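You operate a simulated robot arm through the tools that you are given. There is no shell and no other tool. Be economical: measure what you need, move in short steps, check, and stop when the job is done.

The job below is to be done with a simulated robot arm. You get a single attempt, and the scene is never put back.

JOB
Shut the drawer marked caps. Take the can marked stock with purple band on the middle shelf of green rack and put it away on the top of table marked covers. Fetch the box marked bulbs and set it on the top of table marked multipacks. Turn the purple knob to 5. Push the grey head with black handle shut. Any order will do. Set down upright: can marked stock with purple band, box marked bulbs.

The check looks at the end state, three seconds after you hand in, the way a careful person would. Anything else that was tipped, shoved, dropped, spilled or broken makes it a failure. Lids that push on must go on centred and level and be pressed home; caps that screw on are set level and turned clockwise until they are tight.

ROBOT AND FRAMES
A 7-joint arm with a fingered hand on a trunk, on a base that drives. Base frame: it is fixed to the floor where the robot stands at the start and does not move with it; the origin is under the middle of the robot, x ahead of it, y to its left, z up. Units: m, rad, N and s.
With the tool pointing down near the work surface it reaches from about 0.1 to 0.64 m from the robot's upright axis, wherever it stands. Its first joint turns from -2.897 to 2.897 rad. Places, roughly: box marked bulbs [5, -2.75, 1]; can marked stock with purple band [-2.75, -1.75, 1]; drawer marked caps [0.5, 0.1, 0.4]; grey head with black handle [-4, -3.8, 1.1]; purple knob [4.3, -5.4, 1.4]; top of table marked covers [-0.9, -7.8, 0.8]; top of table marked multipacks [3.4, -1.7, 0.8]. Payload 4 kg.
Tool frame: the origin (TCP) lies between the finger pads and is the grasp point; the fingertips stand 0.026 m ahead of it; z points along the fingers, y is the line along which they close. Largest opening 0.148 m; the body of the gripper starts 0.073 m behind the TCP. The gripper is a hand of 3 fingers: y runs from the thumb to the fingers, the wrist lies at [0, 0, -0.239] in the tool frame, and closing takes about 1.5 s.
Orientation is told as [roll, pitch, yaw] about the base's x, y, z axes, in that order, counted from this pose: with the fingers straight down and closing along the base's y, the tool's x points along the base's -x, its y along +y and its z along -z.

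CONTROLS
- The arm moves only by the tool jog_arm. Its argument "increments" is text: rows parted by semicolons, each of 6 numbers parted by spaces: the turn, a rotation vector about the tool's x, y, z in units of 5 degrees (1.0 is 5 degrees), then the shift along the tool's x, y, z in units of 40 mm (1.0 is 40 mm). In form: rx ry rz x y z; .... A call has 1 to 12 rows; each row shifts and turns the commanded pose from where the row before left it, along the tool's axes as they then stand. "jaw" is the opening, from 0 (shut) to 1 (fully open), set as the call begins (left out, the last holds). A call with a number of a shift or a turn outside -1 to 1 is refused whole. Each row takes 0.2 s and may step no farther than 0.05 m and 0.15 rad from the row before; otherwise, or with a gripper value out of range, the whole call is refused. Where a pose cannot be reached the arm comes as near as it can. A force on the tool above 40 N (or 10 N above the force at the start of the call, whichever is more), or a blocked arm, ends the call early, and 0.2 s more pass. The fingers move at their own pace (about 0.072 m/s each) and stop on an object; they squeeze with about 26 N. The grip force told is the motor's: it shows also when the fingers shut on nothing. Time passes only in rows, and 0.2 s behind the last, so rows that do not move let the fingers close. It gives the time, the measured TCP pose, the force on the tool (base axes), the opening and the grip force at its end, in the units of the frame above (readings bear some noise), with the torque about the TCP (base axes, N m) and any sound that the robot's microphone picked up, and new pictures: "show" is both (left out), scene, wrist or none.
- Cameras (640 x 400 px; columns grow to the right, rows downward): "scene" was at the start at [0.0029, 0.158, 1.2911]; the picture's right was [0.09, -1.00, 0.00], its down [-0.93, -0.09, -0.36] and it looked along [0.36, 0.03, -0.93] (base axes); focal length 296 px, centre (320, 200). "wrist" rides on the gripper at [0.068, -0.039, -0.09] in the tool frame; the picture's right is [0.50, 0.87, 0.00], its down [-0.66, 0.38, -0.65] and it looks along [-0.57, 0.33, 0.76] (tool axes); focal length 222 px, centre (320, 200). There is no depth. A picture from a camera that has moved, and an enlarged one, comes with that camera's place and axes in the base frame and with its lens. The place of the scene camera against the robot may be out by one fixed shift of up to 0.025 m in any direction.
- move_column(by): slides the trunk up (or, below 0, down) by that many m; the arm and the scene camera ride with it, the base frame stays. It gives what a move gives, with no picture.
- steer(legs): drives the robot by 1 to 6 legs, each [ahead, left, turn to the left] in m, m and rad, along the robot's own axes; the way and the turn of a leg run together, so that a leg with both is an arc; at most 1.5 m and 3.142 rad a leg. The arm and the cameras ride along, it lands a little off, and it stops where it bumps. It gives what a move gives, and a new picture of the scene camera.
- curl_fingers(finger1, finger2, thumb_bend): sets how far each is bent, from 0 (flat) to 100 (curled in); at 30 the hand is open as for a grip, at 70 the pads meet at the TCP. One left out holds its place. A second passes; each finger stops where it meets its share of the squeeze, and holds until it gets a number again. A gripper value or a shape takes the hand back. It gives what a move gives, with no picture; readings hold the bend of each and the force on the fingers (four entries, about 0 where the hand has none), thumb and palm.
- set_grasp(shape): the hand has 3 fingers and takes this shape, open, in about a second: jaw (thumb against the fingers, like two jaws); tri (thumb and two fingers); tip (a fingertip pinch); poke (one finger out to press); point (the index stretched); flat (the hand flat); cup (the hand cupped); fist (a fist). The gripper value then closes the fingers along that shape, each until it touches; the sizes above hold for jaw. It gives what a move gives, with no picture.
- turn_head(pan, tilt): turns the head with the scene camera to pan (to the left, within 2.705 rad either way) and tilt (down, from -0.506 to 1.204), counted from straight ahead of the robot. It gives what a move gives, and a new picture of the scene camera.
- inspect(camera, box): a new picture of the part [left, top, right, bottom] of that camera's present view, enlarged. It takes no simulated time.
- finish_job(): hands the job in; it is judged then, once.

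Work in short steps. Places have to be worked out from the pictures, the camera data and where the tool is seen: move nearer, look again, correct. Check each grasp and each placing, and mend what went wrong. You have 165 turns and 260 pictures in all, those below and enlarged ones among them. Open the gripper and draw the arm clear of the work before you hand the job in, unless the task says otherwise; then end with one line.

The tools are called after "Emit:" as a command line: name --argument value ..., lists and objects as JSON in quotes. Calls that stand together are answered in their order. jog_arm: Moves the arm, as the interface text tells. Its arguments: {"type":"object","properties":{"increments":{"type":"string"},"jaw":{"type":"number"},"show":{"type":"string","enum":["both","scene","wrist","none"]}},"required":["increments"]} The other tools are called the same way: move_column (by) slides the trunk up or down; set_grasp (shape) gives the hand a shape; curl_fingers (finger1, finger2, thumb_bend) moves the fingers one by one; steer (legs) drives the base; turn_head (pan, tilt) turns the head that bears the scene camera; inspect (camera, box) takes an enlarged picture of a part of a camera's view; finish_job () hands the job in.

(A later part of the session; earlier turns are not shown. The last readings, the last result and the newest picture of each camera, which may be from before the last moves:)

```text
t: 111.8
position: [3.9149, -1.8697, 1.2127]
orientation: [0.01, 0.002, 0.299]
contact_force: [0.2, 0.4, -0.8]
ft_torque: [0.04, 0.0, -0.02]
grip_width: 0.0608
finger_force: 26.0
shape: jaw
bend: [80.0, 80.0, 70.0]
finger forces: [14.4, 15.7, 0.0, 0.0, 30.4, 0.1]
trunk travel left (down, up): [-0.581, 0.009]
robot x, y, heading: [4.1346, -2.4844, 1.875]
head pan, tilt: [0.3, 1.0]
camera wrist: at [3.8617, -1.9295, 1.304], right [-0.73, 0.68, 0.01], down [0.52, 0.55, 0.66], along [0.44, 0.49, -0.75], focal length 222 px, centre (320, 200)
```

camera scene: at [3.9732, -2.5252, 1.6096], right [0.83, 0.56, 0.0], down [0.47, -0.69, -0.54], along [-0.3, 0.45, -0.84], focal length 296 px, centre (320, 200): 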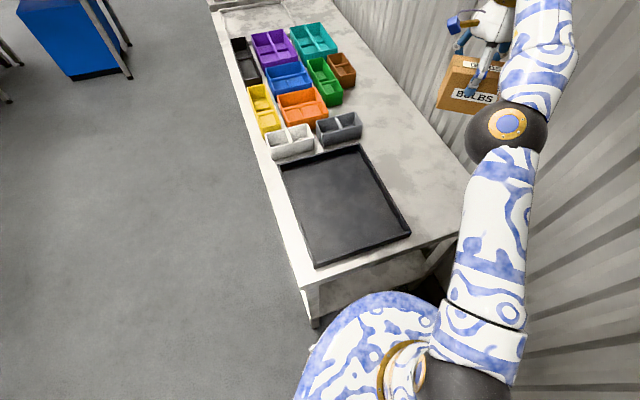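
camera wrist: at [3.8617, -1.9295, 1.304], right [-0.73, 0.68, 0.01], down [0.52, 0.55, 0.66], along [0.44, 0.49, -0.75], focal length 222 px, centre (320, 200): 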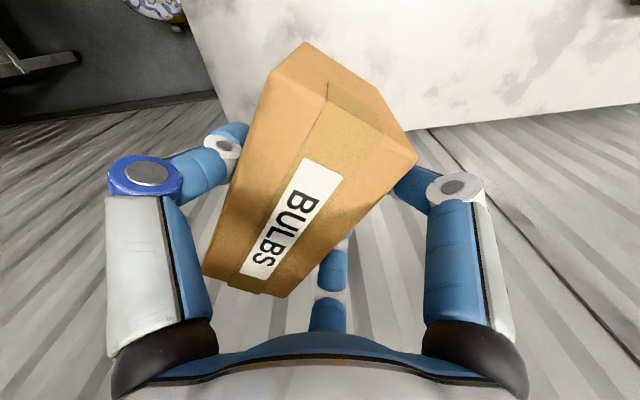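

I rotate the box to lie parallel with the table edge for margin, then recheck.

Emit:
jog_arm --increments "0 0 1 0 0 0;0 0 1 0 0 0;0 0 1 0 0 0;0 0 1 0 0 0;0 0 1 0 0 0;0 0 1 0 0 0;0 0 1 0 0 0;0 0 1 0 0 0;0 0 1 0 0 0;0 0 1 0 0 0"

```text
t: 114.0
position: [3.9134, -1.8705, 1.2134]
orientation: [0.006, 0.01, -0.579]
contact_force: [0.2, -0.4, -1.8]
ft_torque: [0.05, 0.01, -0.01]
grip_width: 0.0608
finger_force: 25.8
shape: jaw
bend: [80.0, 80.0, 70.0]
finger forces: [14.6, 15.9, 0.0, 0.0, 30.6, 0.0]
trunk travel left (down, up): [-0.581, 0.009]
robot x, y, heading: [4.1342, -2.4826, 1.869]
head pan, tilt: [0.3, 1.0]
camera scene: at [3.9732, -2.5253, 1.6096], right [0.82, 0.57, 0.0], down [0.48, -0.69, -0.54], along [-0.31, 0.45, -0.84], focal length 296 px, centre (320, 200)
camera wrist: at [3.8359, -1.8681, 1.3045], right [0.05, 1.0, 0.01], down [0.76, -0.05, 0.65], along [0.65, -0.03, -0.76], focal length 222 px, centre (320, 200)
```

scene: 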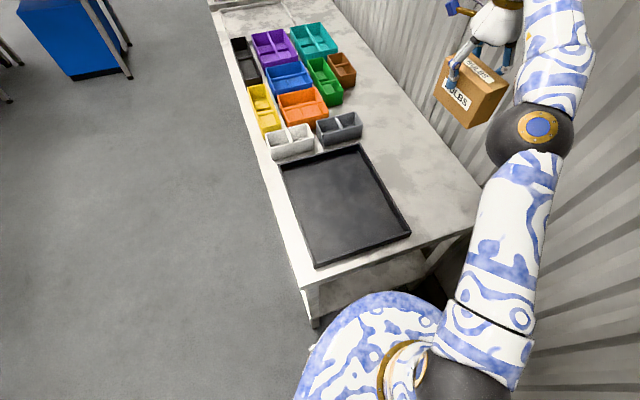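
wrist: 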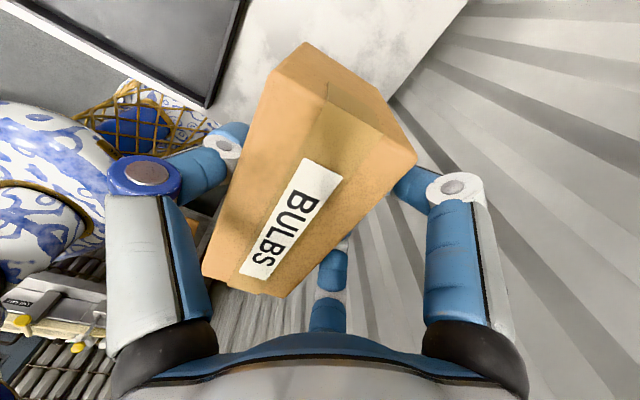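

Centred in the clear strip (~0.15 m from tray and back edge). Lower most of the way.

Emit:
jog_arm --increments "0 0 0 0 0 0.9;0 0 0 0 0 0.9;0 0 0 0 0 0.9;0 0 0 0 0 0.9;0 0 0 0 0 0.8;0 0 0 0 0 0.6"

```text
t: 115.4
position: [3.911, -1.8693, 1.0114]
orientation: [0.005, 0.012, -0.574]
contact_force: [0.3, 0.1, -2.1]
ft_torque: [0.03, -0.01, -0.01]
grip_width: 0.0605
finger_force: 26.2
shape: jaw
bend: [80.0, 80.0, 70.0]
finger forces: [14.6, 16.0, 0.0, 0.1, 30.5, 0.0]
trunk travel left (down, up): [-0.581, 0.009]
robot x, y, heading: [4.1342, -2.4825, 1.87]
head pan, tilt: [0.3, 1.0]
camera scene: at [3.9732, -2.5251, 1.6096], right [0.82, 0.57, 0.0], down [0.48, -0.69, -0.54], along [-0.31, 0.45, -0.84], focal length 296 px, centre (320, 200)
camera wrist: at [3.8335, -1.8672, 1.1032], right [0.05, 1.0, 0.01], down [0.76, -0.04, 0.65], along [0.65, -0.03, -0.76], focal length 222 px, centre (320, 200)
```

scene: 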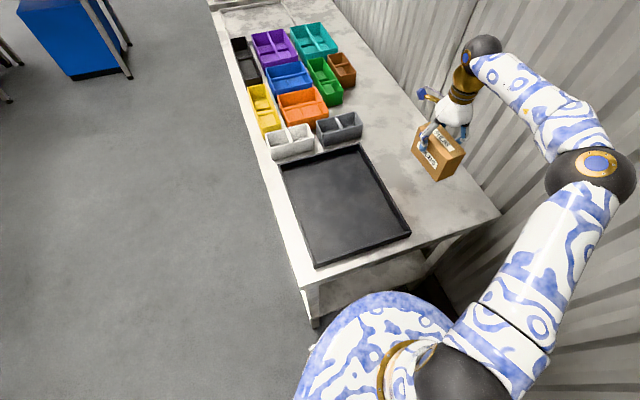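
wrist: 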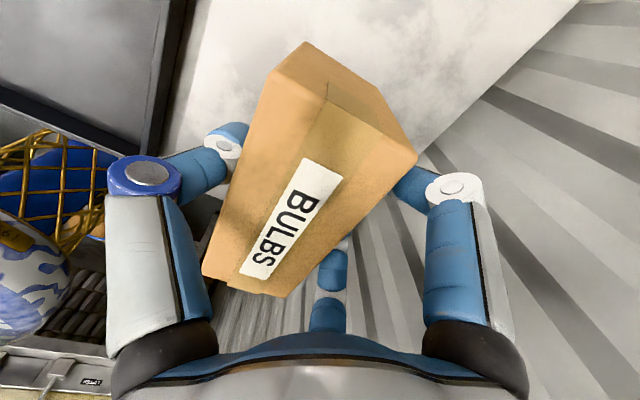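

Use the trunk for the next 50 mm (keeps the elbow off the wall), then fine arm steps until contact.

Emit:
move_column --by -0.05

Emit:
jog_arm --increments "0 0 0 0 0 0.12;0 0 0 0 0 0.12;0 0 0 0 0 0.12"

```text
t: 116.3
position: [3.9117, -1.8687, 0.9628]
orientation: [0.004, 0.01, -0.575]
contact_force: [-0.3, 0.6, -0.8]
ft_torque: [0.01, 0.02, -0.01]
grip_width: 0.0602
finger_force: 26.0
shape: jaw
bend: [80.0, 80.0, 70.0]
finger forces: [14.5, 15.8, 0.0, 0.0, 30.5, 0.1]
trunk travel left (down, up): [-0.531, 0.059]
robot x, y, heading: [4.136, -2.4833, 1.873]
head pan, tilt: [0.3, 1.0]
```

```text
t: 117.1
position: [3.9107, -1.8676, 0.9472]
orientation: [0.006, 0.01, -0.575]
contact_force: [0.0, 0.9, -1.6]
ft_torque: [0.02, -0.02, 0.01]
grip_width: 0.0604
finger_force: 25.7
shape: jaw
bend: [80.0, 80.0, 70.0]
finger forces: [14.6, 16.0, 0.0, 0.0, 30.5, 0.0]
trunk travel left (down, up): [-0.531, 0.059]
robot x, y, heading: [4.133, -2.4858, 1.871]
head pan, tilt: [0.3, 1.0]
camera scene: at [3.9732, -2.5253, 1.5596], right [0.82, 0.57, 0.0], down [0.48, -0.69, -0.54], along [-0.31, 0.45, -0.84], focal length 296 px, centre (320, 200)
camera wrist: at [3.8334, -1.8671, 1.0392], right [0.05, 1.0, 0.01], down [0.76, -0.05, 0.65], along [0.65, -0.03, -0.76], focal length 222 px, centre (320, 200)
```

scene: 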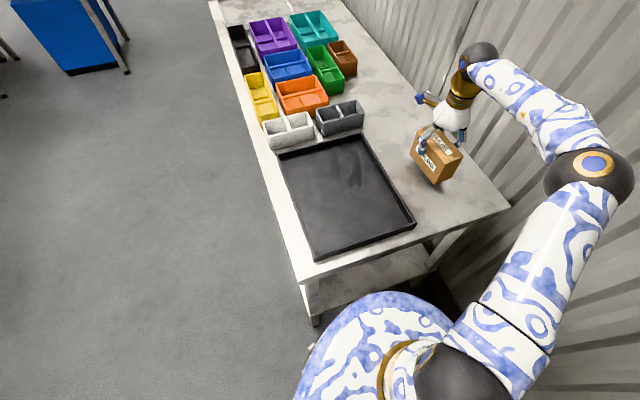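
wrist: 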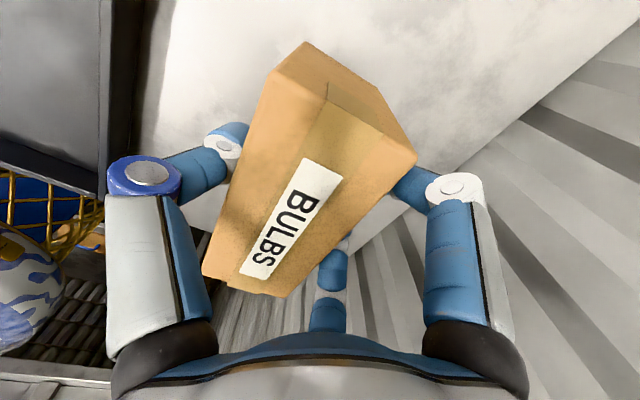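

Not yet touching; continue in 5 mm rows watching the force.

Emit:
jog_arm --increments "0 0 0 0 0 0.12;0 0 0 0 0 0.12;0 0 0 0 0 0.12;0 0 0 0 0 0.12;0 0 0 0 0 0.12" --show "scene"

```text
t: 118.3
position: [3.9115, -1.8678, 0.9224]
orientation: [0.007, 0.013, -0.575]
contact_force: [0.2, 1.4, 3.4]
ft_torque: [-0.14, 0.06, 0.0]
grip_width: 0.0605
finger_force: 26.1
shape: jaw
bend: [80.0, 80.0, 70.0]
finger forces: [14.7, 16.5, 0.1, 0.1, 30.4, 0.1]
trunk travel left (down, up): [-0.531, 0.059]
robot x, y, heading: [4.136, -2.4852, 1.872]
head pan, tilt: [0.3, 1.0]
camera scene: at [3.9734, -2.5257, 1.5598], right [0.82, 0.57, 0.0], down [0.48, -0.69, -0.54], along [-0.31, 0.45, -0.84], focal length 296 px, centre (320, 200)
```

scene: 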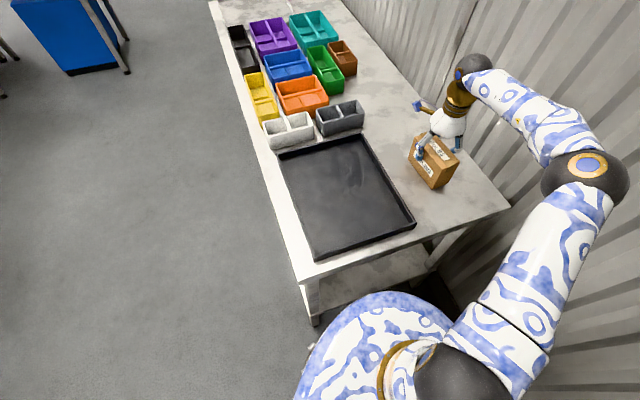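

Contact (force rose ~5 N). Press 2 mm more and open.

Emit:
jog_arm --increments "0 0 0 0 0 0.05;0 0 0 0 0 0" --show "none"

Emit:
jog_arm --increments "0 0 0 0 0 0;0 0 0 0 0 0;0 0 0 0 0 0;0 0 0 0 0 0;0 0 0 0 0 0;0 0 0 0 0 0" --jaw 0.85 --show "wrist"

```text
t: 118.9
position: [3.9114, -1.868, 0.9217]
orientation: [0.008, 0.012, -0.574]
contact_force: [-0.3, 3.8, 12.3]
ft_torque: [-0.22, 0.16, -0.04]
grip_width: 0.0603
finger_force: 26.0
shape: jaw
bend: [80.0, 80.0, 70.0]
finger forces: [15.8, 16.8, 0.1, 0.1, 29.7, 0.1]
trunk travel left (down, up): [-0.531, 0.059]
robot x, y, heading: [4.134, -2.4824, 1.876]
head pan, tilt: [0.3, 1.0]
```

```text
t: 120.3
position: [3.9103, -1.8688, 0.9221]
orientation: [0.005, 0.009, -0.574]
contact_force: [0.5, -0.2, 0.2]
ft_torque: [0.0, -0.01, 0.01]
grip_width: 0.1258
finger_force: 0.0
shape: jaw
bend: [25.0, 25.0, 40.0]
finger forces: [0.1, 0.0, 0.1, 0.1, 0.0, 0.0]
trunk travel left (down, up): [-0.531, 0.059]
robot x, y, heading: [4.1343, -2.4865, 1.87]
head pan, tilt: [0.3, 1.0]
camera wrist: at [3.8333, -1.8664, 1.0131], right [0.05, 1.0, 0.01], down [0.76, -0.05, 0.65], along [0.65, -0.02, -0.76], focal length 222 px, centre (320, 200)
```

wrist: 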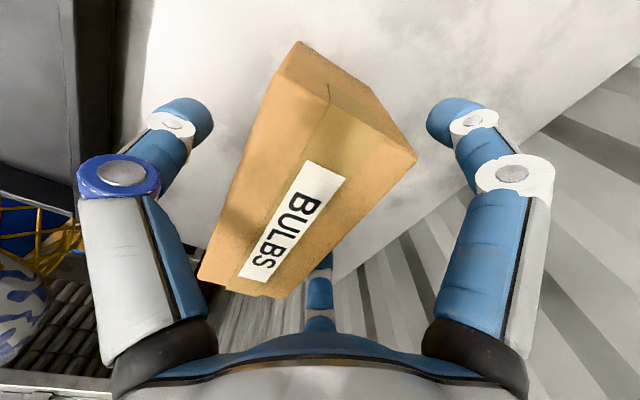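

Released and the box stands. I rise straight up clear of it.

Emit:
jog_arm --increments "0 0 0 0 0 -0.5;0 0 0 0 0 -0.9;0 0 0 0 0 -0.9;0 0 0 0 0 -0.9;0 0 0 0 0 -0.9;0 0 0 0 0 -0.9;0 0 0 0 0 -0.9"

```text
t: 121.9
position: [3.9112, -1.8709, 1.1574]
orientation: [0.005, 0.011, -0.572]
contact_force: [0.0, 0.8, -0.2]
ft_torque: [-0.01, -0.03, -0.01]
grip_width: 0.1256
finger_force: 0.1
shape: jaw
bend: [25.0, 25.0, 40.0]
finger forces: [0.0, 0.0, 0.0, 0.0, 0.1, 0.0]
trunk travel left (down, up): [-0.531, 0.059]
robot x, y, heading: [4.1331, -2.4802, 1.873]
head pan, tilt: [0.3, 1.0]
camera scene: at [3.9726, -2.5256, 1.5595], right [0.82, 0.57, 0.0], down [0.48, -0.69, -0.54], along [-0.3, 0.45, -0.84], focal length 296 px, centre (320, 200)
camera wrist: at [3.8338, -1.8698, 1.2495], right [0.05, 1.0, 0.01], down [0.76, -0.04, 0.65], along [0.65, -0.03, -0.76], focal length 222 px, centre (320, 200)
```

scene: 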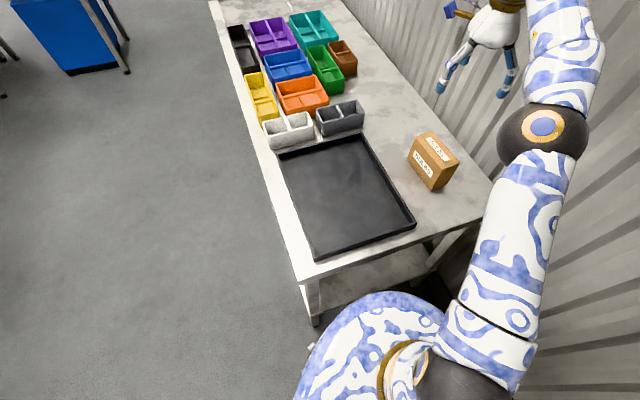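
wrist: 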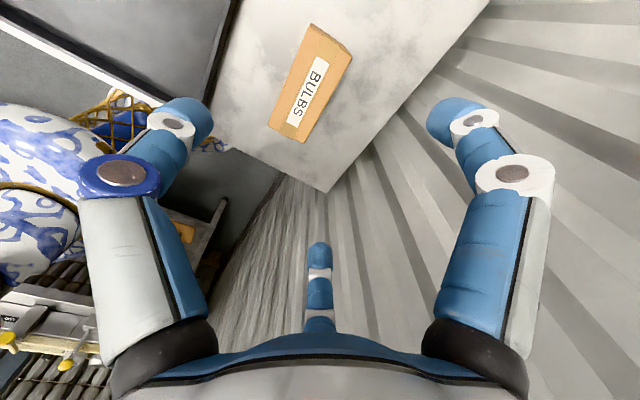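

Bulbs box is placed. Next look toward the purple knob (4.3,-5.4): turn left partway and look.

Emit:
steer --legs '[[0, 0, 1.4]]'

Emit:
turn_head --pan 1.5 --tilt 0.25

```text
t: 125.8
position: [3.4945, -2.6121, 1.1575]
orientation: [0.006, 0.012, 0.851]
contact_force: [0.9, 0.9, 0.0]
ft_torque: [-0.01, 0.01, -0.01]
grip_width: 0.1253
finger_force: 0.0
shape: jaw
bend: [25.0, 25.0, 40.0]
finger forces: [0.0, 0.0, 0.0, 0.1, 0.1, 0.1]
trunk travel left (down, up): [-0.531, 0.059]
robot x, y, heading: [4.132, -2.4839, -2.988]
head pan, tilt: [0.3, 1.0]
camera scene: at [4.159, -2.6518, 1.5596], right [-0.44, 0.9, 0.0], down [0.76, 0.37, -0.54], along [-0.49, -0.24, -0.84], focal length 296 px, centre (320, 200)
```

scene: 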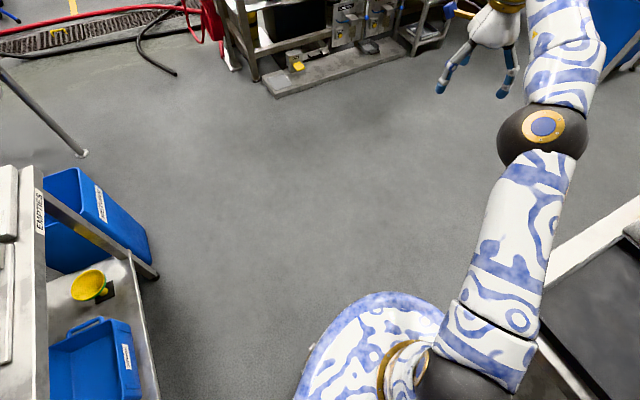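

```text
t: 127.2
position: [3.4947, -2.6115, 1.1568]
orientation: [0.005, 0.011, 0.852]
contact_force: [-0.1, 1.0, 0.4]
ft_torque: [0.01, 0.0, 0.01]
grip_width: 0.1257
finger_force: 0.0
shape: jaw
bend: [25.0, 25.0, 40.0]
finger forces: [0.1, 0.0, 0.1, 0.0, 0.0, 0.1]
trunk travel left (down, up): [-0.531, 0.059]
robot x, y, heading: [4.1359, -2.4832, -2.987]
head pan, tilt: [1.499, 0.25]
camera scene: at [4.2293, -2.7142, 1.6238], right [-1.0, -0.08, 0.0], down [-0.02, 0.25, -0.97], along [0.08, -0.97, -0.25], focal length 296 px, centre (320, 200)
```

scene: 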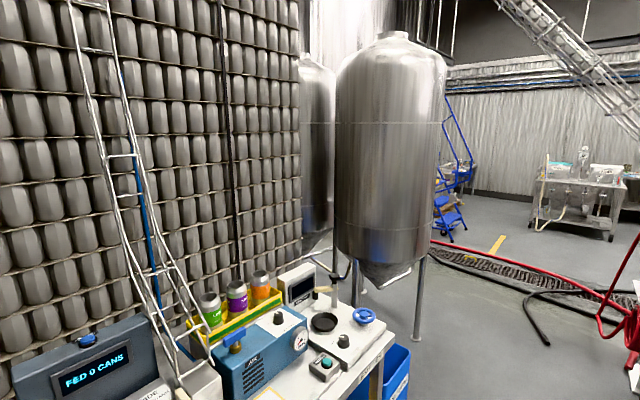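

Emit:
inspect --camera "scene" --box '[280, 60, 440, 160]'

Emit:
turn_head --pan 1.0 --tilt 0.2

```text
4.00 times, centred on (360, 110) of scene
camera zoom: at [4.2293, -2.7142, 1.6238], right [-1.0, -0.08, 0.0], down [-0.02, 0.25, -0.97], along [0.08, -0.97, -0.25], focal length 1182 px, centre (160, 560)
```

zoom: 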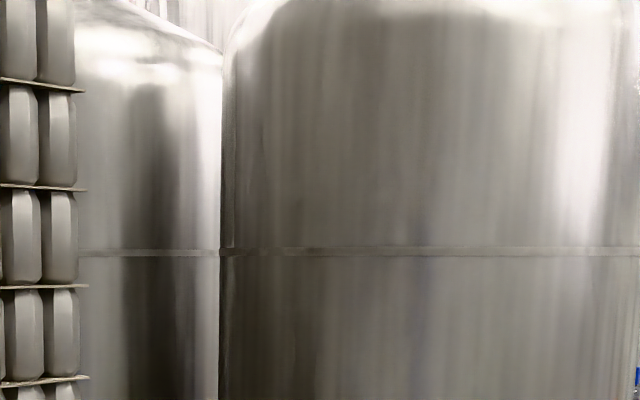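

```text
t: 128.2
position: [3.4935, -2.6119, 1.1574]
orientation: [0.006, 0.011, 0.851]
contact_force: [-0.8, 0.0, 0.2]
ft_torque: [0.01, 0.02, -0.01]
grip_width: 0.1256
finger_force: 0.1
shape: jaw
bend: [25.0, 25.0, 40.0]
finger forces: [0.0, 0.0, 0.0, 0.0, 0.0, 0.0]
trunk travel left (down, up): [-0.531, 0.059]
robot x, y, heading: [4.1328, -2.4828, -2.986]
head pan, tilt: [1.0, 0.201]
camera scene: at [4.184, -2.7064, 1.6284], right [-0.92, 0.4, 0.0], down [0.08, 0.18, -0.98], along [-0.39, -0.9, -0.2], focal length 296 px, centre (320, 200)
```

scene: 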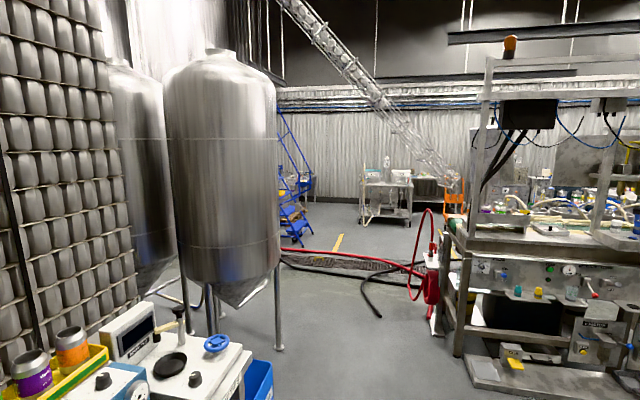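

I drive west into the aisle then face south to see around the tank.

Emit:
steer --legs '[[0.9, 0, 0], [0, 0, 1.416], [0.9, 0, 0]]'

Emit:
turn_head --pan 0.3 --tilt 0.25

```text
t: 130.2
position: [3.3422, -2.4891, 1.1531]
orientation: [-0.004, 0.013, 0.642]
contact_force: [0.5, -0.5, -0.7]
ft_torque: [0.02, 0.04, 0.0]
grip_width: 0.1258
finger_force: 0.0
shape: jaw
bend: [25.0, 25.0, 40.0]
finger forces: [0.0, 0.0, 0.0, 0.0, 0.0, 0.0]
trunk travel left (down, up): [-0.531, 0.059]
robot x, y, heading: [3.9908, -2.5087, 3.091]
head pan, tilt: [1.0, 0.201]
stopped in leg 1: the robot was blocked; the commanded pose is now the measured one
camera scene: at [4.0013, -2.7372, 1.6281], right [-0.82, 0.58, 0.0], down [0.12, 0.16, -0.98], along [-0.57, -0.8, -0.2], focal length 296 px, centre (320, 200)
```

scene: 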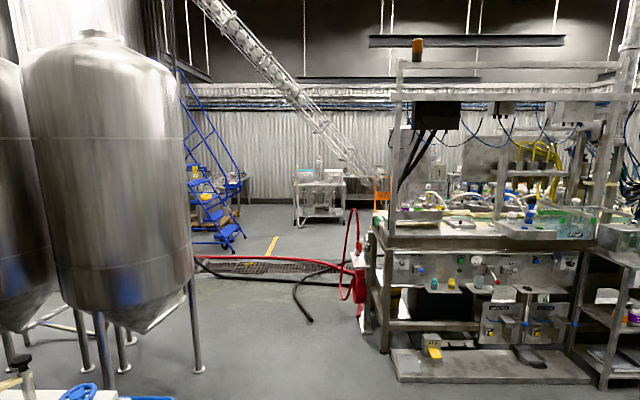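

```text
t: 131.3
position: [3.3424, -2.488, 1.1539]
orientation: [-0.005, 0.017, 0.639]
contact_force: [0.4, 0.6, 0.6]
ft_torque: [-0.02, 0.02, 0.06]
grip_width: 0.1259
finger_force: 0.0
shape: jaw
bend: [25.0, 25.0, 40.0]
finger forces: [0.1, 0.1, 0.1, 0.0, 0.0, 0.1]
trunk travel left (down, up): [-0.531, 0.059]
robot x, y, heading: [3.9965, -2.5062, 3.094]
head pan, tilt: [0.3, 0.25]
camera scene: at [3.9644, -2.6829, 1.6238], right [-0.25, 0.97, 0.0], down [0.24, 0.06, -0.97], along [-0.94, -0.25, -0.25], focal length 296 px, centre (320, 200)
```

scene: 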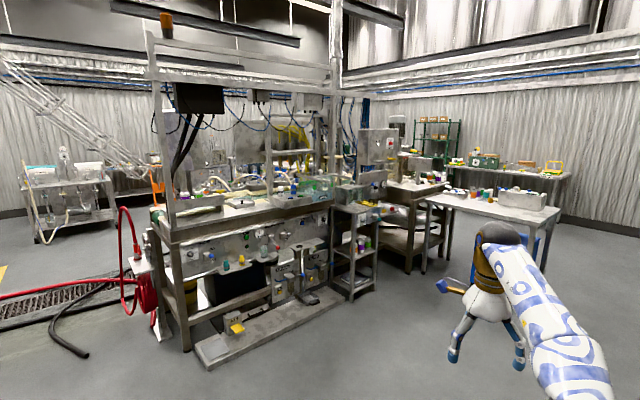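

I bumped the multipacks table's corner. Move left (south) away and check the table.

Emit:
steer --legs '[[-0.08, 0.1, 0], [0, 0.35, 0]]'

Emit:
turn_head --pan -0.9 --tilt 0.7

```text
t: 134.5
position: [3.3988, -2.9424, 1.1534]
orientation: [-0.005, 0.016, 0.631]
contact_force: [-0.4, -0.1, 0.4]
ft_torque: [-0.02, -0.01, -0.02]
grip_width: 0.1255
finger_force: 0.0
shape: jaw
bend: [25.0, 25.0, 40.0]
finger forces: [0.0, 0.0, 0.0, 0.1, 0.1, 0.1]
trunk travel left (down, up): [-0.531, 0.059]
robot x, y, heading: [4.0472, -2.9654, 3.085]
head pan, tilt: [0.3, 0.25]
camera scene: at [4.0195, -3.1416, 1.6238], right [-0.25, 0.97, 0.0], down [0.24, 0.06, -0.97], along [-0.94, -0.24, -0.25], focal length 296 px, centre (320, 200)
```

scene: 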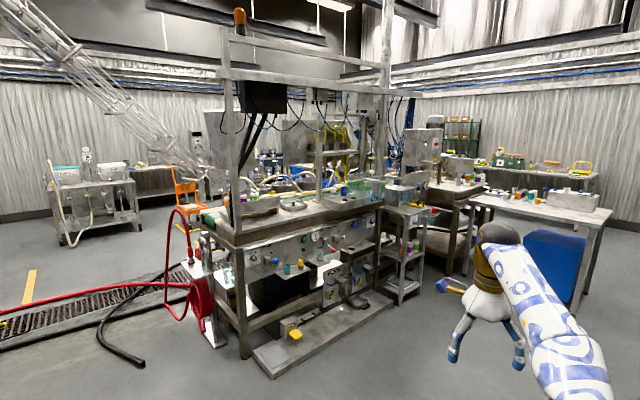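

```text
t: 135.9
position: [3.3977, -2.9412, 1.152]
orientation: [-0.005, 0.016, 0.634]
contact_force: [-0.1, 0.0, -0.3]
ft_torque: [-0.01, -0.01, -0.02]
grip_width: 0.1255
finger_force: 0.0
shape: jaw
bend: [25.0, 25.0, 40.0]
finger forces: [0.0, 0.0, 0.0, 0.1, 0.0, 0.1]
trunk travel left (down, up): [-0.531, 0.059]
robot x, y, heading: [4.0515, -2.9651, 3.088]
head pan, tilt: [-0.901, 0.7]
camera scene: at [4.0608, -3.0491, 1.583], right [0.81, 0.58, 0.0], down [0.37, -0.52, -0.77], along [-0.44, 0.62, -0.64], focal length 296 px, centre (320, 200)
```

scene: 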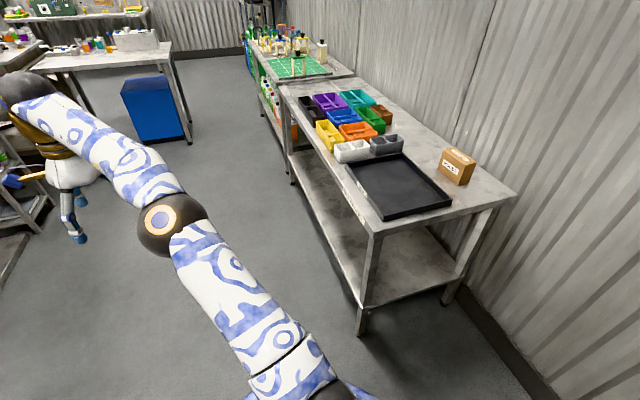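

Table and box are fine. I go west, turn south and advance along the aisle west of the tank.

Emit:
steer --legs '[[0.85, 0, 0], [0, 0, 1.55], [1.1, 0, 0]]'

Emit:
turn_head --pan 0.5 --tilt 0.2

```text
t: 149.4
position: [3.1145, -4.6761, 1.1529]
orientation: [-0.005, 0.015, 2.194]
contact_force: [-0.4, -0.1, 0.4]
ft_torque: [0.02, 0.04, -0.01]
grip_width: 0.1257
finger_force: 0.1
shape: jaw
bend: [25.0, 25.0, 40.0]
finger forces: [0.0, 0.0, 0.1, 0.0, 0.0, 0.0]
trunk travel left (down, up): [-0.531, 0.059]
robot x, y, heading: [3.1452, -4.0225, -1.63]
head pan, tilt: [-0.901, 0.7]
camera scene: at [3.2363, -4.02, 1.583], right [-0.57, 0.82, 0.0], down [0.53, 0.37, -0.76], along [-0.63, -0.44, -0.64], focal length 296 px, centre (320, 200)
```

scene: 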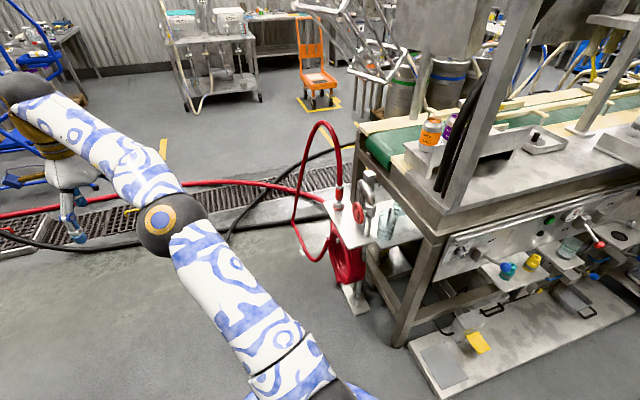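

```text
t: 150.9
position: [3.1143, -4.675, 1.1528]
orientation: [-0.006, 0.015, 2.195]
contact_force: [-0.4, 0.2, 0.0]
ft_torque: [0.02, -0.01, 0.0]
grip_width: 0.1258
finger_force: 0.1
shape: jaw
bend: [25.0, 25.0, 40.0]
finger forces: [0.1, 0.1, 0.0, 0.0, 0.0, 0.1]
trunk travel left (down, up): [-0.531, 0.059]
robot x, y, heading: [3.1435, -4.0213, -1.634]
head pan, tilt: [0.499, 0.201]
camera scene: at [3.3455, -4.0556, 1.6284], right [-0.91, -0.42, 0.0], down [-0.08, 0.18, -0.98], along [0.42, -0.89, -0.2], focal length 296 px, centre (320, 200)
```

scene: 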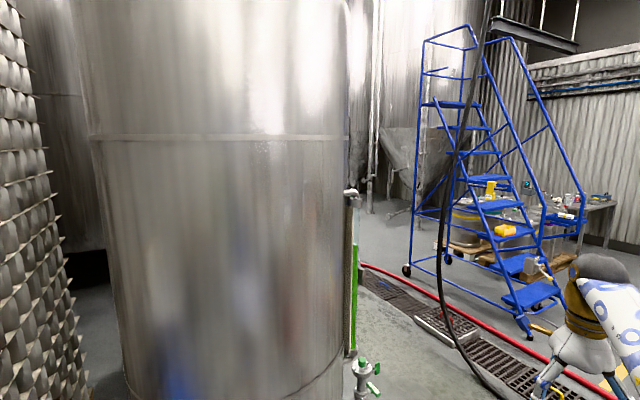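

The knob isn't on this side. I proceed further south past the tank and look east.

Emit:
steer --legs '[[1.3, 0, 0]]'

Emit:
turn_head --pan 1.4 --tilt 0.25

```text
t: 157.5
position: [3.0453, -5.9793, 1.1523]
orientation: [-0.006, 0.014, 2.201]
contact_force: [-0.6, 0.1, -0.6]
ft_torque: [-0.02, -0.02, -0.03]
grip_width: 0.1256
finger_force: 0.1
shape: jaw
bend: [25.0, 25.0, 40.0]
finger forces: [0.0, 0.0, 0.0, 0.0, 0.0, 0.0]
trunk travel left (down, up): [-0.531, 0.059]
robot x, y, heading: [3.069, -5.3247, -1.624]
head pan, tilt: [0.499, 0.201]
camera scene: at [3.2715, -5.3578, 1.6284], right [-0.9, -0.43, 0.0], down [-0.09, 0.18, -0.98], along [0.42, -0.88, -0.2], focal length 296 px, centre (320, 200)
```

scene: 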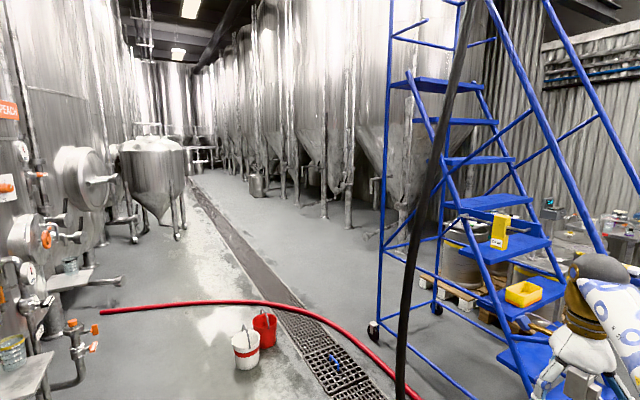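

```text
t: 158.7
position: [3.0446, -5.9793, 1.1532]
orientation: [-0.004, 0.016, 2.204]
contact_force: [-0.1, -0.4, 0.8]
ft_torque: [-0.01, -0.05, 0.0]
grip_width: 0.1255
finger_force: 0.0
shape: jaw
bend: [25.0, 25.0, 40.0]
finger forces: [0.0, 0.1, 0.0, 0.1, 0.0, 0.0]
trunk travel left (down, up): [-0.531, 0.059]
robot x, y, heading: [3.0701, -5.3289, -1.625]
head pan, tilt: [1.4, 0.25]
camera scene: at [3.3224, -5.2944, 1.6239], right [-0.22, -0.97, 0.0], down [-0.24, 0.06, -0.97], along [0.94, -0.22, -0.25], focal length 296 px, centre (320, 200)
```

scene: 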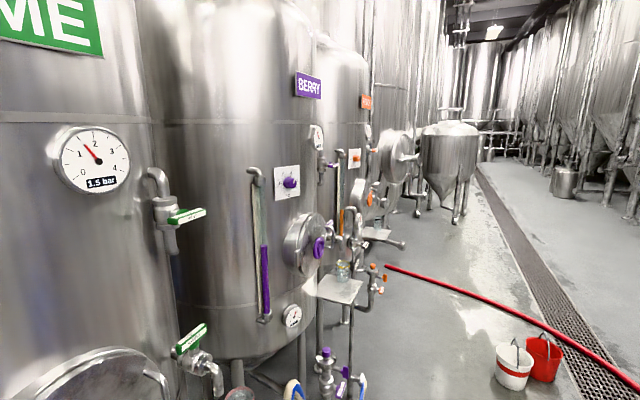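

Purple knob seen on the BERRY tank. Zoom in.

Emit:
inspect --camera "scene" --box '[230, 130, 350, 205]'

```text
5.33 times, centred on (290, 168) of scene
camera zoom: at [3.3224, -5.2944, 1.6239], right [-0.22, -0.97, 0.0], down [-0.24, 0.06, -0.97], along [0.94, -0.22, -0.25], focal length 1576 px, centre (480, 373)
```

zoom: 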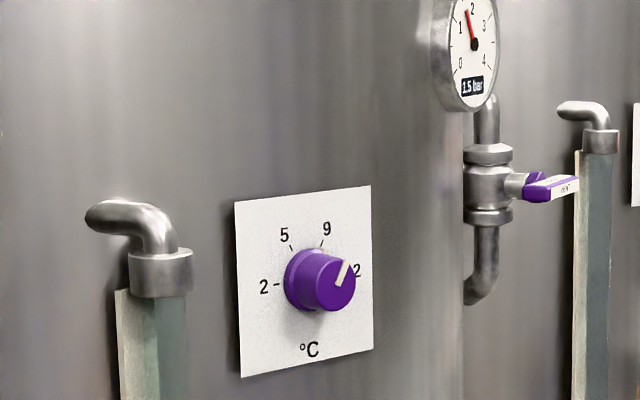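

The knob is at about (4.30,-5.42,1.43), plate facing roughly WSW; marks 2,5,9,12 with the pointer near 12. I manoeuvre to face it, avoiding the hanging hose.

Emit:
steer --legs '[[0, 0, 0.9], [0.48, -0.2, 0], [0, 0, 1.29]]'

Emit:
turn_head --pan 0 --tilt 0.25

```text
t: 167.2
position: [3.8323, -5.4166, 1.1534]
orientation: [-0.006, 0.017, -1.866]
contact_force: [0.2, 0.4, -0.6]
ft_torque: [0.0, -0.02, 0.01]
grip_width: 0.1255
finger_force: 0.1
shape: jaw
bend: [25.0, 25.0, 40.0]
finger forces: [0.0, 0.0, 0.1, 0.1, 0.1, 0.1]
trunk travel left (down, up): [-0.531, 0.059]
robot x, y, heading: [3.2916, -5.7871, 0.588]
head pan, tilt: [1.4, 0.25]
camera scene: at [3.1292, -5.6088, 1.6238], right [0.91, 0.41, 0.0], down [0.1, -0.23, -0.97], along [-0.39, 0.89, -0.25], focal length 296 px, centre (320, 200)
```

scene: 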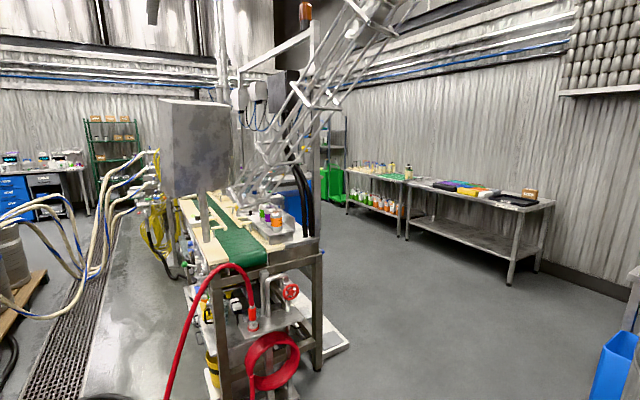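

```text
t: 168.8
position: [3.8302, -5.4161, 1.1528]
orientation: [-0.004, 0.014, -1.868]
contact_force: [-0.6, 0.3, -0.4]
ft_torque: [0.02, -0.01, -0.01]
grip_width: 0.1257
finger_force: 0.0
shape: jaw
bend: [25.0, 25.0, 40.0]
finger forces: [0.0, 0.0, 0.0, 0.1, 0.1, 0.1]
trunk travel left (down, up): [-0.531, 0.059]
robot x, y, heading: [3.2913, -5.7901, 0.59]
head pan, tilt: [0.0, 0.25]
camera scene: at [3.2448, -5.6421, 1.6238], right [0.56, -0.83, 0.0], down [-0.21, -0.14, -0.97], along [0.8, 0.54, -0.25], focal length 296 px, centre (320, 200)
```

scene: 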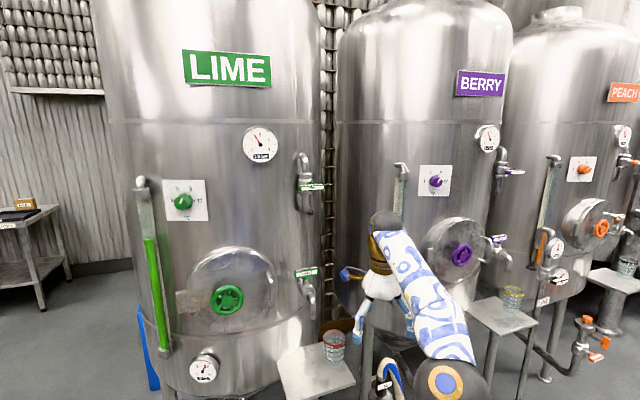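

Emit:
inspect --camera "scene" --box '[395, 150, 475, 200]'

```text
8.00 times, centred on (435, 175) of scene
camera zoom: at [3.2448, -5.6421, 1.6238], right [0.56, -0.83, 0.0], down [-0.21, -0.14, -0.97], along [0.8, 0.54, -0.25], focal length 2365 px, centre (-600, 400)
```

zoom: 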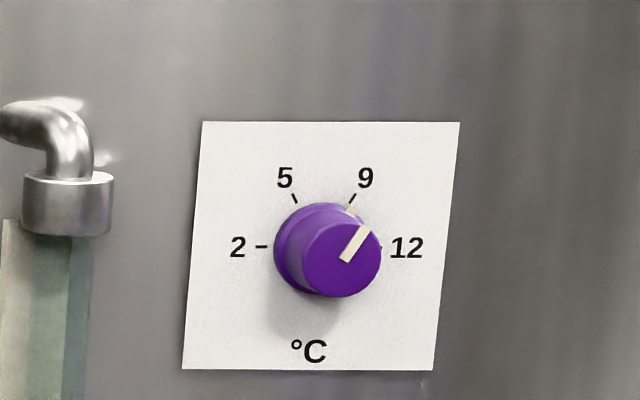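

Pointer is at 9; 5 lies 60° counter-clockwise. Knob face at (4.298,-5.42,1.43), approach direction about (0.883,0.469). I rotate the hand to horizontal.

Emit:
jog_arm --increments "-0.707 0.707 0 0.1 0.1 -0.4;-0.707 0.707 0 0.1 0.1 -0.4;-0.707 0.707 0 0.1 0.1 -0.4;-0.707 0.707 0 0.1 0.1 -0.3;-0.707 0.707 0 0.1 0.1 -0.2;-0.707 0.707 0 0.1 0.1 -0.1;-0.707 0.707 0 0.1 0.1 0;-0.707 0.707 0 0.1 0.1 0;-0.707 0.707 0 0.1 0.1 0" --show "none"

Emit:
jog_arm --increments "-0.707 0.707 0 0.1 0.1 0;-0.707 0.707 0 0.1 0.1 0;-0.707 0.707 0 0.1 0.1 0;-0.707 0.707 0 0.1 0.1 0;-0.707 0.707 0 0.1 0.1 0;-0.707 0.707 0 0.1 0.1 0;-0.707 0.707 0 0.1 0.1 0;-0.707 0.707 0 0.1 0.1 0;-0.707 0.707 0 0.1 0.1 0"

```text
t: 170.8
position: [3.8607, -5.4009, 1.2409]
orientation: [0.612, 0.54, -1.698]
contact_force: [0.3, -0.2, 0.7]
ft_torque: [0.0, 0.01, -0.02]
grip_width: 0.1262
finger_force: 0.0
shape: jaw
bend: [25.0, 25.0, 40.0]
finger forces: [0.0, 0.1, 0.1, 0.0, 0.1, 0.1]
trunk travel left (down, up): [-0.531, 0.059]
robot x, y, heading: [3.292, -5.7868, 0.591]
head pan, tilt: [0.0, 0.25]
```

```text
t: 172.8
position: [3.8794, -5.3921, 1.2858]
orientation: [1.579, 0.8, -1.075]
contact_force: [-0.2, 0.2, 0.9]
ft_torque: [-0.01, -0.03, 0.01]
grip_width: 0.1257
finger_force: 0.0
shape: jaw
bend: [25.0, 25.0, 40.0]
finger forces: [0.0, 0.0, 0.0, 0.0, 0.0, 0.0]
trunk travel left (down, up): [-0.531, 0.059]
robot x, y, heading: [3.29, -5.7852, 0.588]
head pan, tilt: [0.0, 0.25]
camera scene: at [3.2448, -5.6422, 1.6239], right [0.56, -0.83, 0.0], down [-0.21, -0.14, -0.97], along [0.81, 0.54, -0.25], focal length 296 px, centre (320, 200)
camera wrist: at [3.7643, -5.3693, 1.3068], right [0.12, -0.24, 0.96], down [-0.23, -0.95, -0.21], along [0.96, -0.2, -0.17], focal length 222 px, centre (320, 200)
```

scene: 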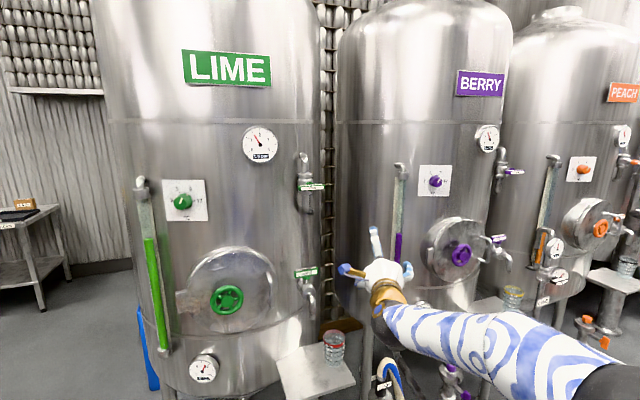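
wrist: 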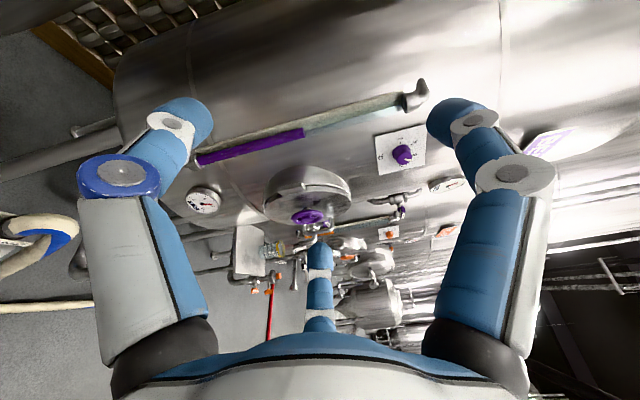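

Wrist view confirms the knob at (4.298,-5.418,1.425). I need ~0.22 m right, 0.14 up, and forward. Check the hanging hose on my right first.

Emit:
turn_head --pan -1.5 --tilt 0.4

```text
t: 174.4
position: [3.8804, -5.3928, 1.2857]
orientation: [1.577, 0.8, -1.077]
contact_force: [-0.2, -0.1, 0.8]
ft_torque: [0.03, -0.04, 0.0]
grip_width: 0.1257
finger_force: 0.1
shape: jaw
bend: [25.0, 25.0, 40.0]
finger forces: [0.0, 0.0, 0.0, 0.0, 0.1, 0.1]
trunk travel left (down, up): [-0.531, 0.059]
robot x, y, heading: [3.2925, -5.7919, 0.588]
head pan, tilt: [-1.499, 0.4]
camera scene: at [3.2241, -5.7672, 1.6099], right [-0.79, -0.61, 0.0], down [-0.24, 0.31, -0.92], along [0.57, -0.73, -0.39], focal length 296 px, centre (320, 200)
```

scene: 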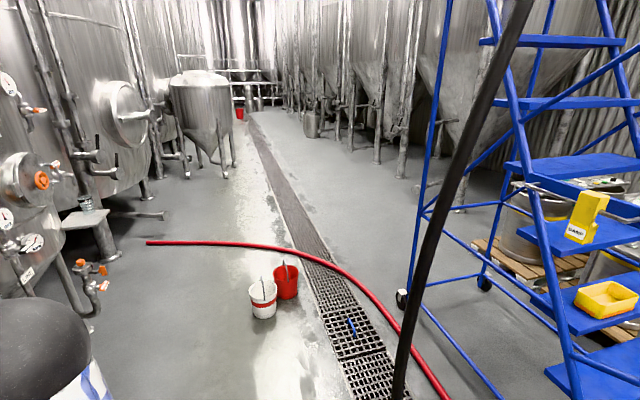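

The hose is far enough. I raise the arm/trunk, then drive forward-right to a pre-grasp pose.

Emit:
move_column --by 0.055

Emit:
jog_arm --increments "0 0 0 0.51 0.49 0;0 0 0 0.51 0.49 0;0 0 0 0.51 0.49 0" --jaw 0.8 --show "none"

Emit:
steer --legs '[[0.2, -0.225, 0]]'

Emit:
turn_head --pan 0 --tilt 0.25

Emit:
jog_arm --increments "0 0 0 0 0 0" --show "wrist"

```text
t: 175.3
position: [3.8791, -5.3924, 1.3403]
orientation: [1.577, 0.799, -1.079]
contact_force: [-0.1, 0.1, 0.8]
ft_torque: [0.0, 0.02, 0.01]
grip_width: 0.1257
finger_force: 0.0
shape: jaw
bend: [25.0, 25.0, 40.0]
finger forces: [0.1, 0.1, 0.0, 0.0, 0.0, 0.1]
trunk travel left (down, up): [-0.586, 0.004]
robot x, y, heading: [3.2942, -5.7897, 0.593]
head pan, tilt: [-1.499, 0.4]
```

```text
t: 176.1
position: [3.878, -5.391, 1.4246]
orientation: [1.577, 0.801, -1.076]
contact_force: [0.3, -0.1, 0.2]
ft_torque: [-0.02, 0.0, 0.02]
grip_width: 0.1186
finger_force: 0.1
shape: jaw
bend: [25.0, 25.0, 47.0]
finger forces: [0.0, 0.0, 0.1, 0.1, 0.0, 0.1]
trunk travel left (down, up): [-0.586, 0.004]
robot x, y, heading: [3.2971, -5.7891, 0.589]
head pan, tilt: [-1.499, 0.4]
```

```text
t: 178.2
position: [4.1751, -5.4685, 1.4253]
orientation: [1.579, 0.799, -1.081]
contact_force: [-0.4, 0.7, 0.4]
ft_torque: [-0.01, 0.0, 0.02]
grip_width: 0.119
finger_force: 0.1
shape: jaw
bend: [25.0, 25.0, 47.0]
finger forces: [0.1, 0.1, 0.0, 0.0, 0.0, 0.0]
trunk travel left (down, up): [-0.586, 0.004]
robot x, y, heading: [3.5886, -5.8614, 0.589]
head pan, tilt: [-1.499, 0.4]
camera scene: at [3.5191, -5.8417, 1.6649], right [-0.79, -0.61, 0.0], down [-0.24, 0.31, -0.92], along [0.56, -0.73, -0.39], focal length 296 px, centre (320, 200)
```

scene: 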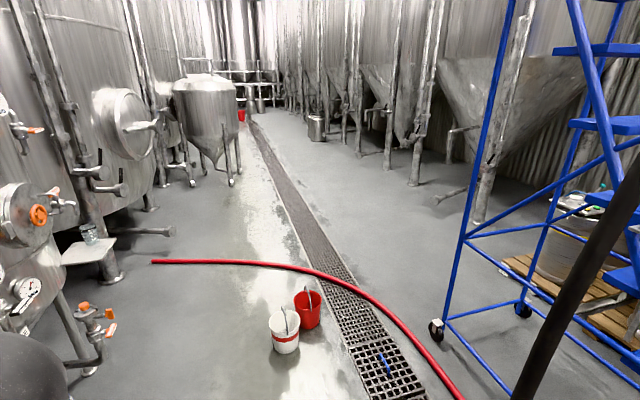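

```text
t: 179.8
position: [4.1747, -5.4688, 1.4228]
orientation: [1.578, 0.8, -1.084]
contact_force: [0.3, -0.4, 0.4]
ft_torque: [-0.02, 0.04, 0.02]
grip_width: 0.1187
finger_force: 0.0
shape: jaw
bend: [25.0, 25.0, 47.0]
finger forces: [0.1, 0.0, 0.0, 0.0, 0.1, 0.0]
trunk travel left (down, up): [-0.586, 0.004]
robot x, y, heading: [3.5887, -5.866, 0.587]
head pan, tilt: [0.0, 0.25]
camera scene: at [3.5396, -5.7166, 1.6788], right [0.55, -0.83, 0.0], down [-0.21, -0.14, -0.97], along [0.81, 0.53, -0.25], focal length 296 px, centre (320, 200)
```

scene: 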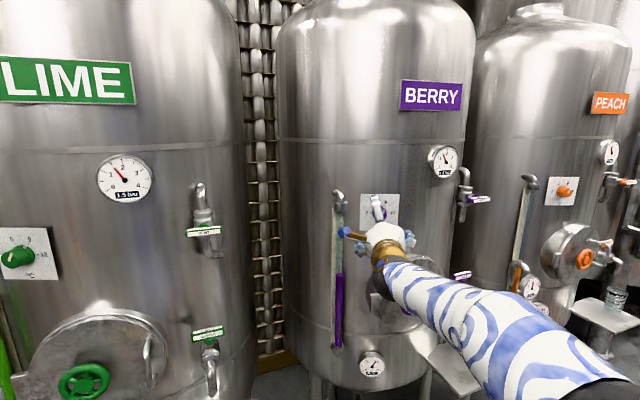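

```text
t: 180.2
position: [4.1744, -5.4681, 1.4244]
orientation: [1.578, 0.8, -1.082]
contact_force: [-0.5, 0.0, -0.7]
ft_torque: [0.04, 0.0, -0.02]
grip_width: 0.1187
finger_force: 0.0
shape: jaw
bend: [25.0, 25.0, 47.0]
finger forces: [0.0, 0.1, 0.0, 0.1, 0.0, 0.0]
trunk travel left (down, up): [-0.586, 0.004]
robot x, y, heading: [3.5875, -5.8656, 0.58]
head pan, tilt: [0.0, 0.25]
camera wrist: at [4.059, -5.4457, 1.4455], right [0.12, -0.24, 0.96], down [-0.24, -0.95, -0.21], along [0.96, -0.2, -0.17], focal length 222 px, centre (320, 200)
```

wrist: 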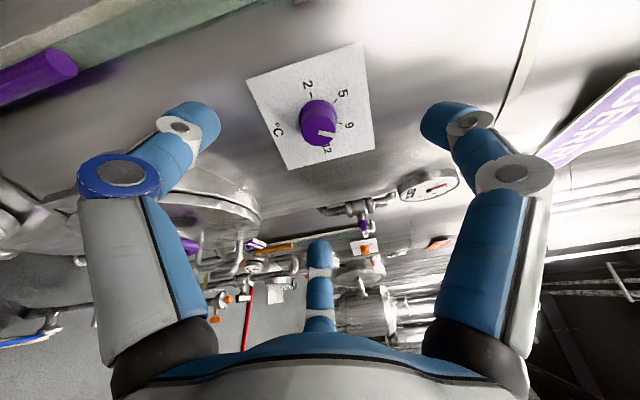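

Emit:
inspect --camera "wrist" --box '[230, 30, 390, 180]'

```text
2.67 times, centred on (310, 105) of wrist
camera zoom: at [4.059, -5.4457, 1.4455], right [0.12, -0.24, 0.96], down [-0.24, -0.95, -0.21], along [0.96, -0.2, -0.17], focal length 592 px, centre (347, 453)
```

zoom: 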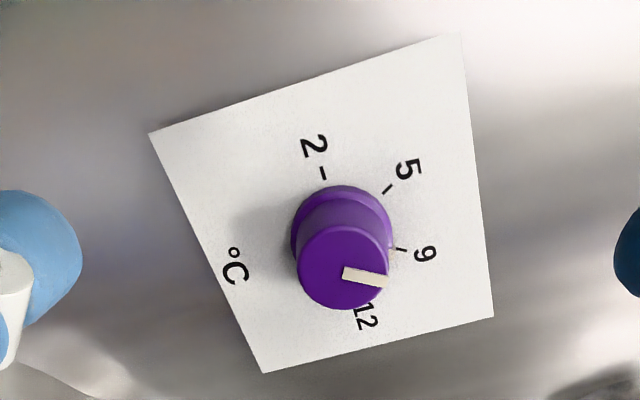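

Fine alignment: shift right 18 mm, down 5 mm; then pre-rotate +30° so the 60° CCW turn is centred.

Emit:
jog_arm --increments "0 0 0 -0.4 0.235 0;0 0 1 0 0 0.2;0 0 1 0 0 0.2;0 0 1 0 0 0.2;0 0 1 0 0 0.2;0 0 1 0 0 0.2;0 0 1 0 0 0.2" --jaw 0.6 --show "wrist"

```text
t: 181.8
position: [4.2251, -5.4624, 1.4202]
orientation: [1.59, 1.325, -1.068]
contact_force: [-0.8, 0.2, 0.8]
ft_torque: [0.0, -0.01, 0.01]
grip_width: 0.0892
finger_force: 0.1
shape: jaw
bend: [32.0, 32.0, 70.0]
finger forces: [0.0, 0.1, 0.1, 0.0, 0.0, 0.0]
trunk travel left (down, up): [-0.586, 0.004]
robot x, y, heading: [3.5928, -5.8625, 0.586]
head pan, tilt: [0.0, 0.25]
camera wrist: at [4.12, -5.4575, 1.4765], right [0.33, -0.64, 0.7], down [-0.33, -0.77, -0.55], along [0.88, -0.05, -0.47], focal length 222 px, centre (320, 200)
```

wrist: 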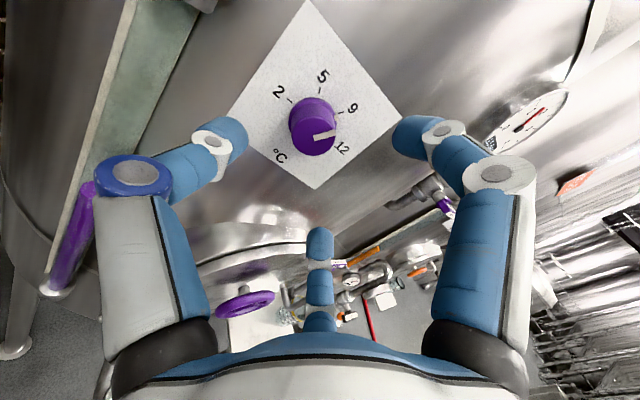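

Well centred; the face is 65–85 mm ahead. Advance 55 mm and check.

Emit:
jog_arm --increments "0 0 0 0 0 0.5;0 0 0 0 0 0.5;0 0 0 0 0 0.35"

```text
t: 182.6
position: [4.2732, -5.437, 1.4215]
orientation: [1.592, 1.324, -1.066]
contact_force: [-0.8, -0.3, 0.2]
ft_torque: [-0.01, -0.01, 0.0]
grip_width: 0.0895
finger_force: 0.0
shape: jaw
bend: [32.0, 32.0, 70.0]
finger forces: [0.1, 0.1, 0.1, 0.0, 0.0, 0.0]
trunk travel left (down, up): [-0.586, 0.004]
robot x, y, heading: [3.5887, -5.8642, 0.588]
head pan, tilt: [0.0, 0.25]
camera scene: at [3.5398, -5.7164, 1.6788], right [0.55, -0.83, 0.0], down [-0.21, -0.14, -0.97], along [0.81, 0.54, -0.25], focal length 296 px, centre (320, 200)
camera wrist: at [4.1678, -5.4324, 1.4774], right [0.33, -0.64, 0.7], down [-0.33, -0.77, -0.55], along [0.88, -0.05, -0.46], focal length 222 px, centre (320, 200)
```

scene: 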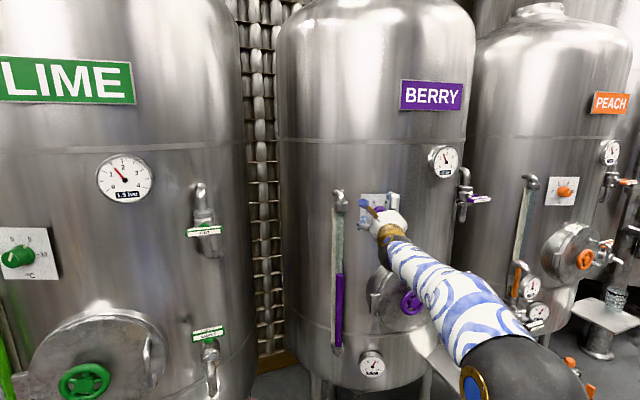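
wrist: 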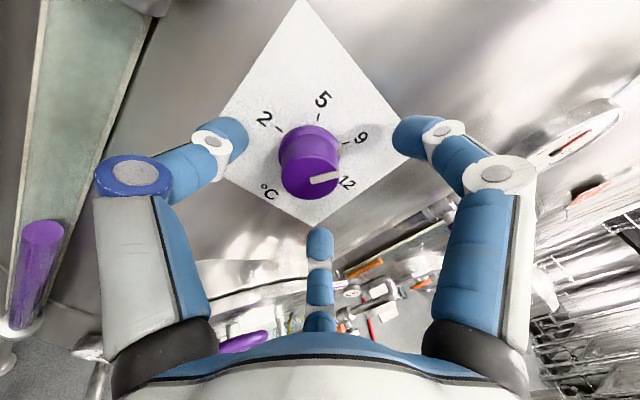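

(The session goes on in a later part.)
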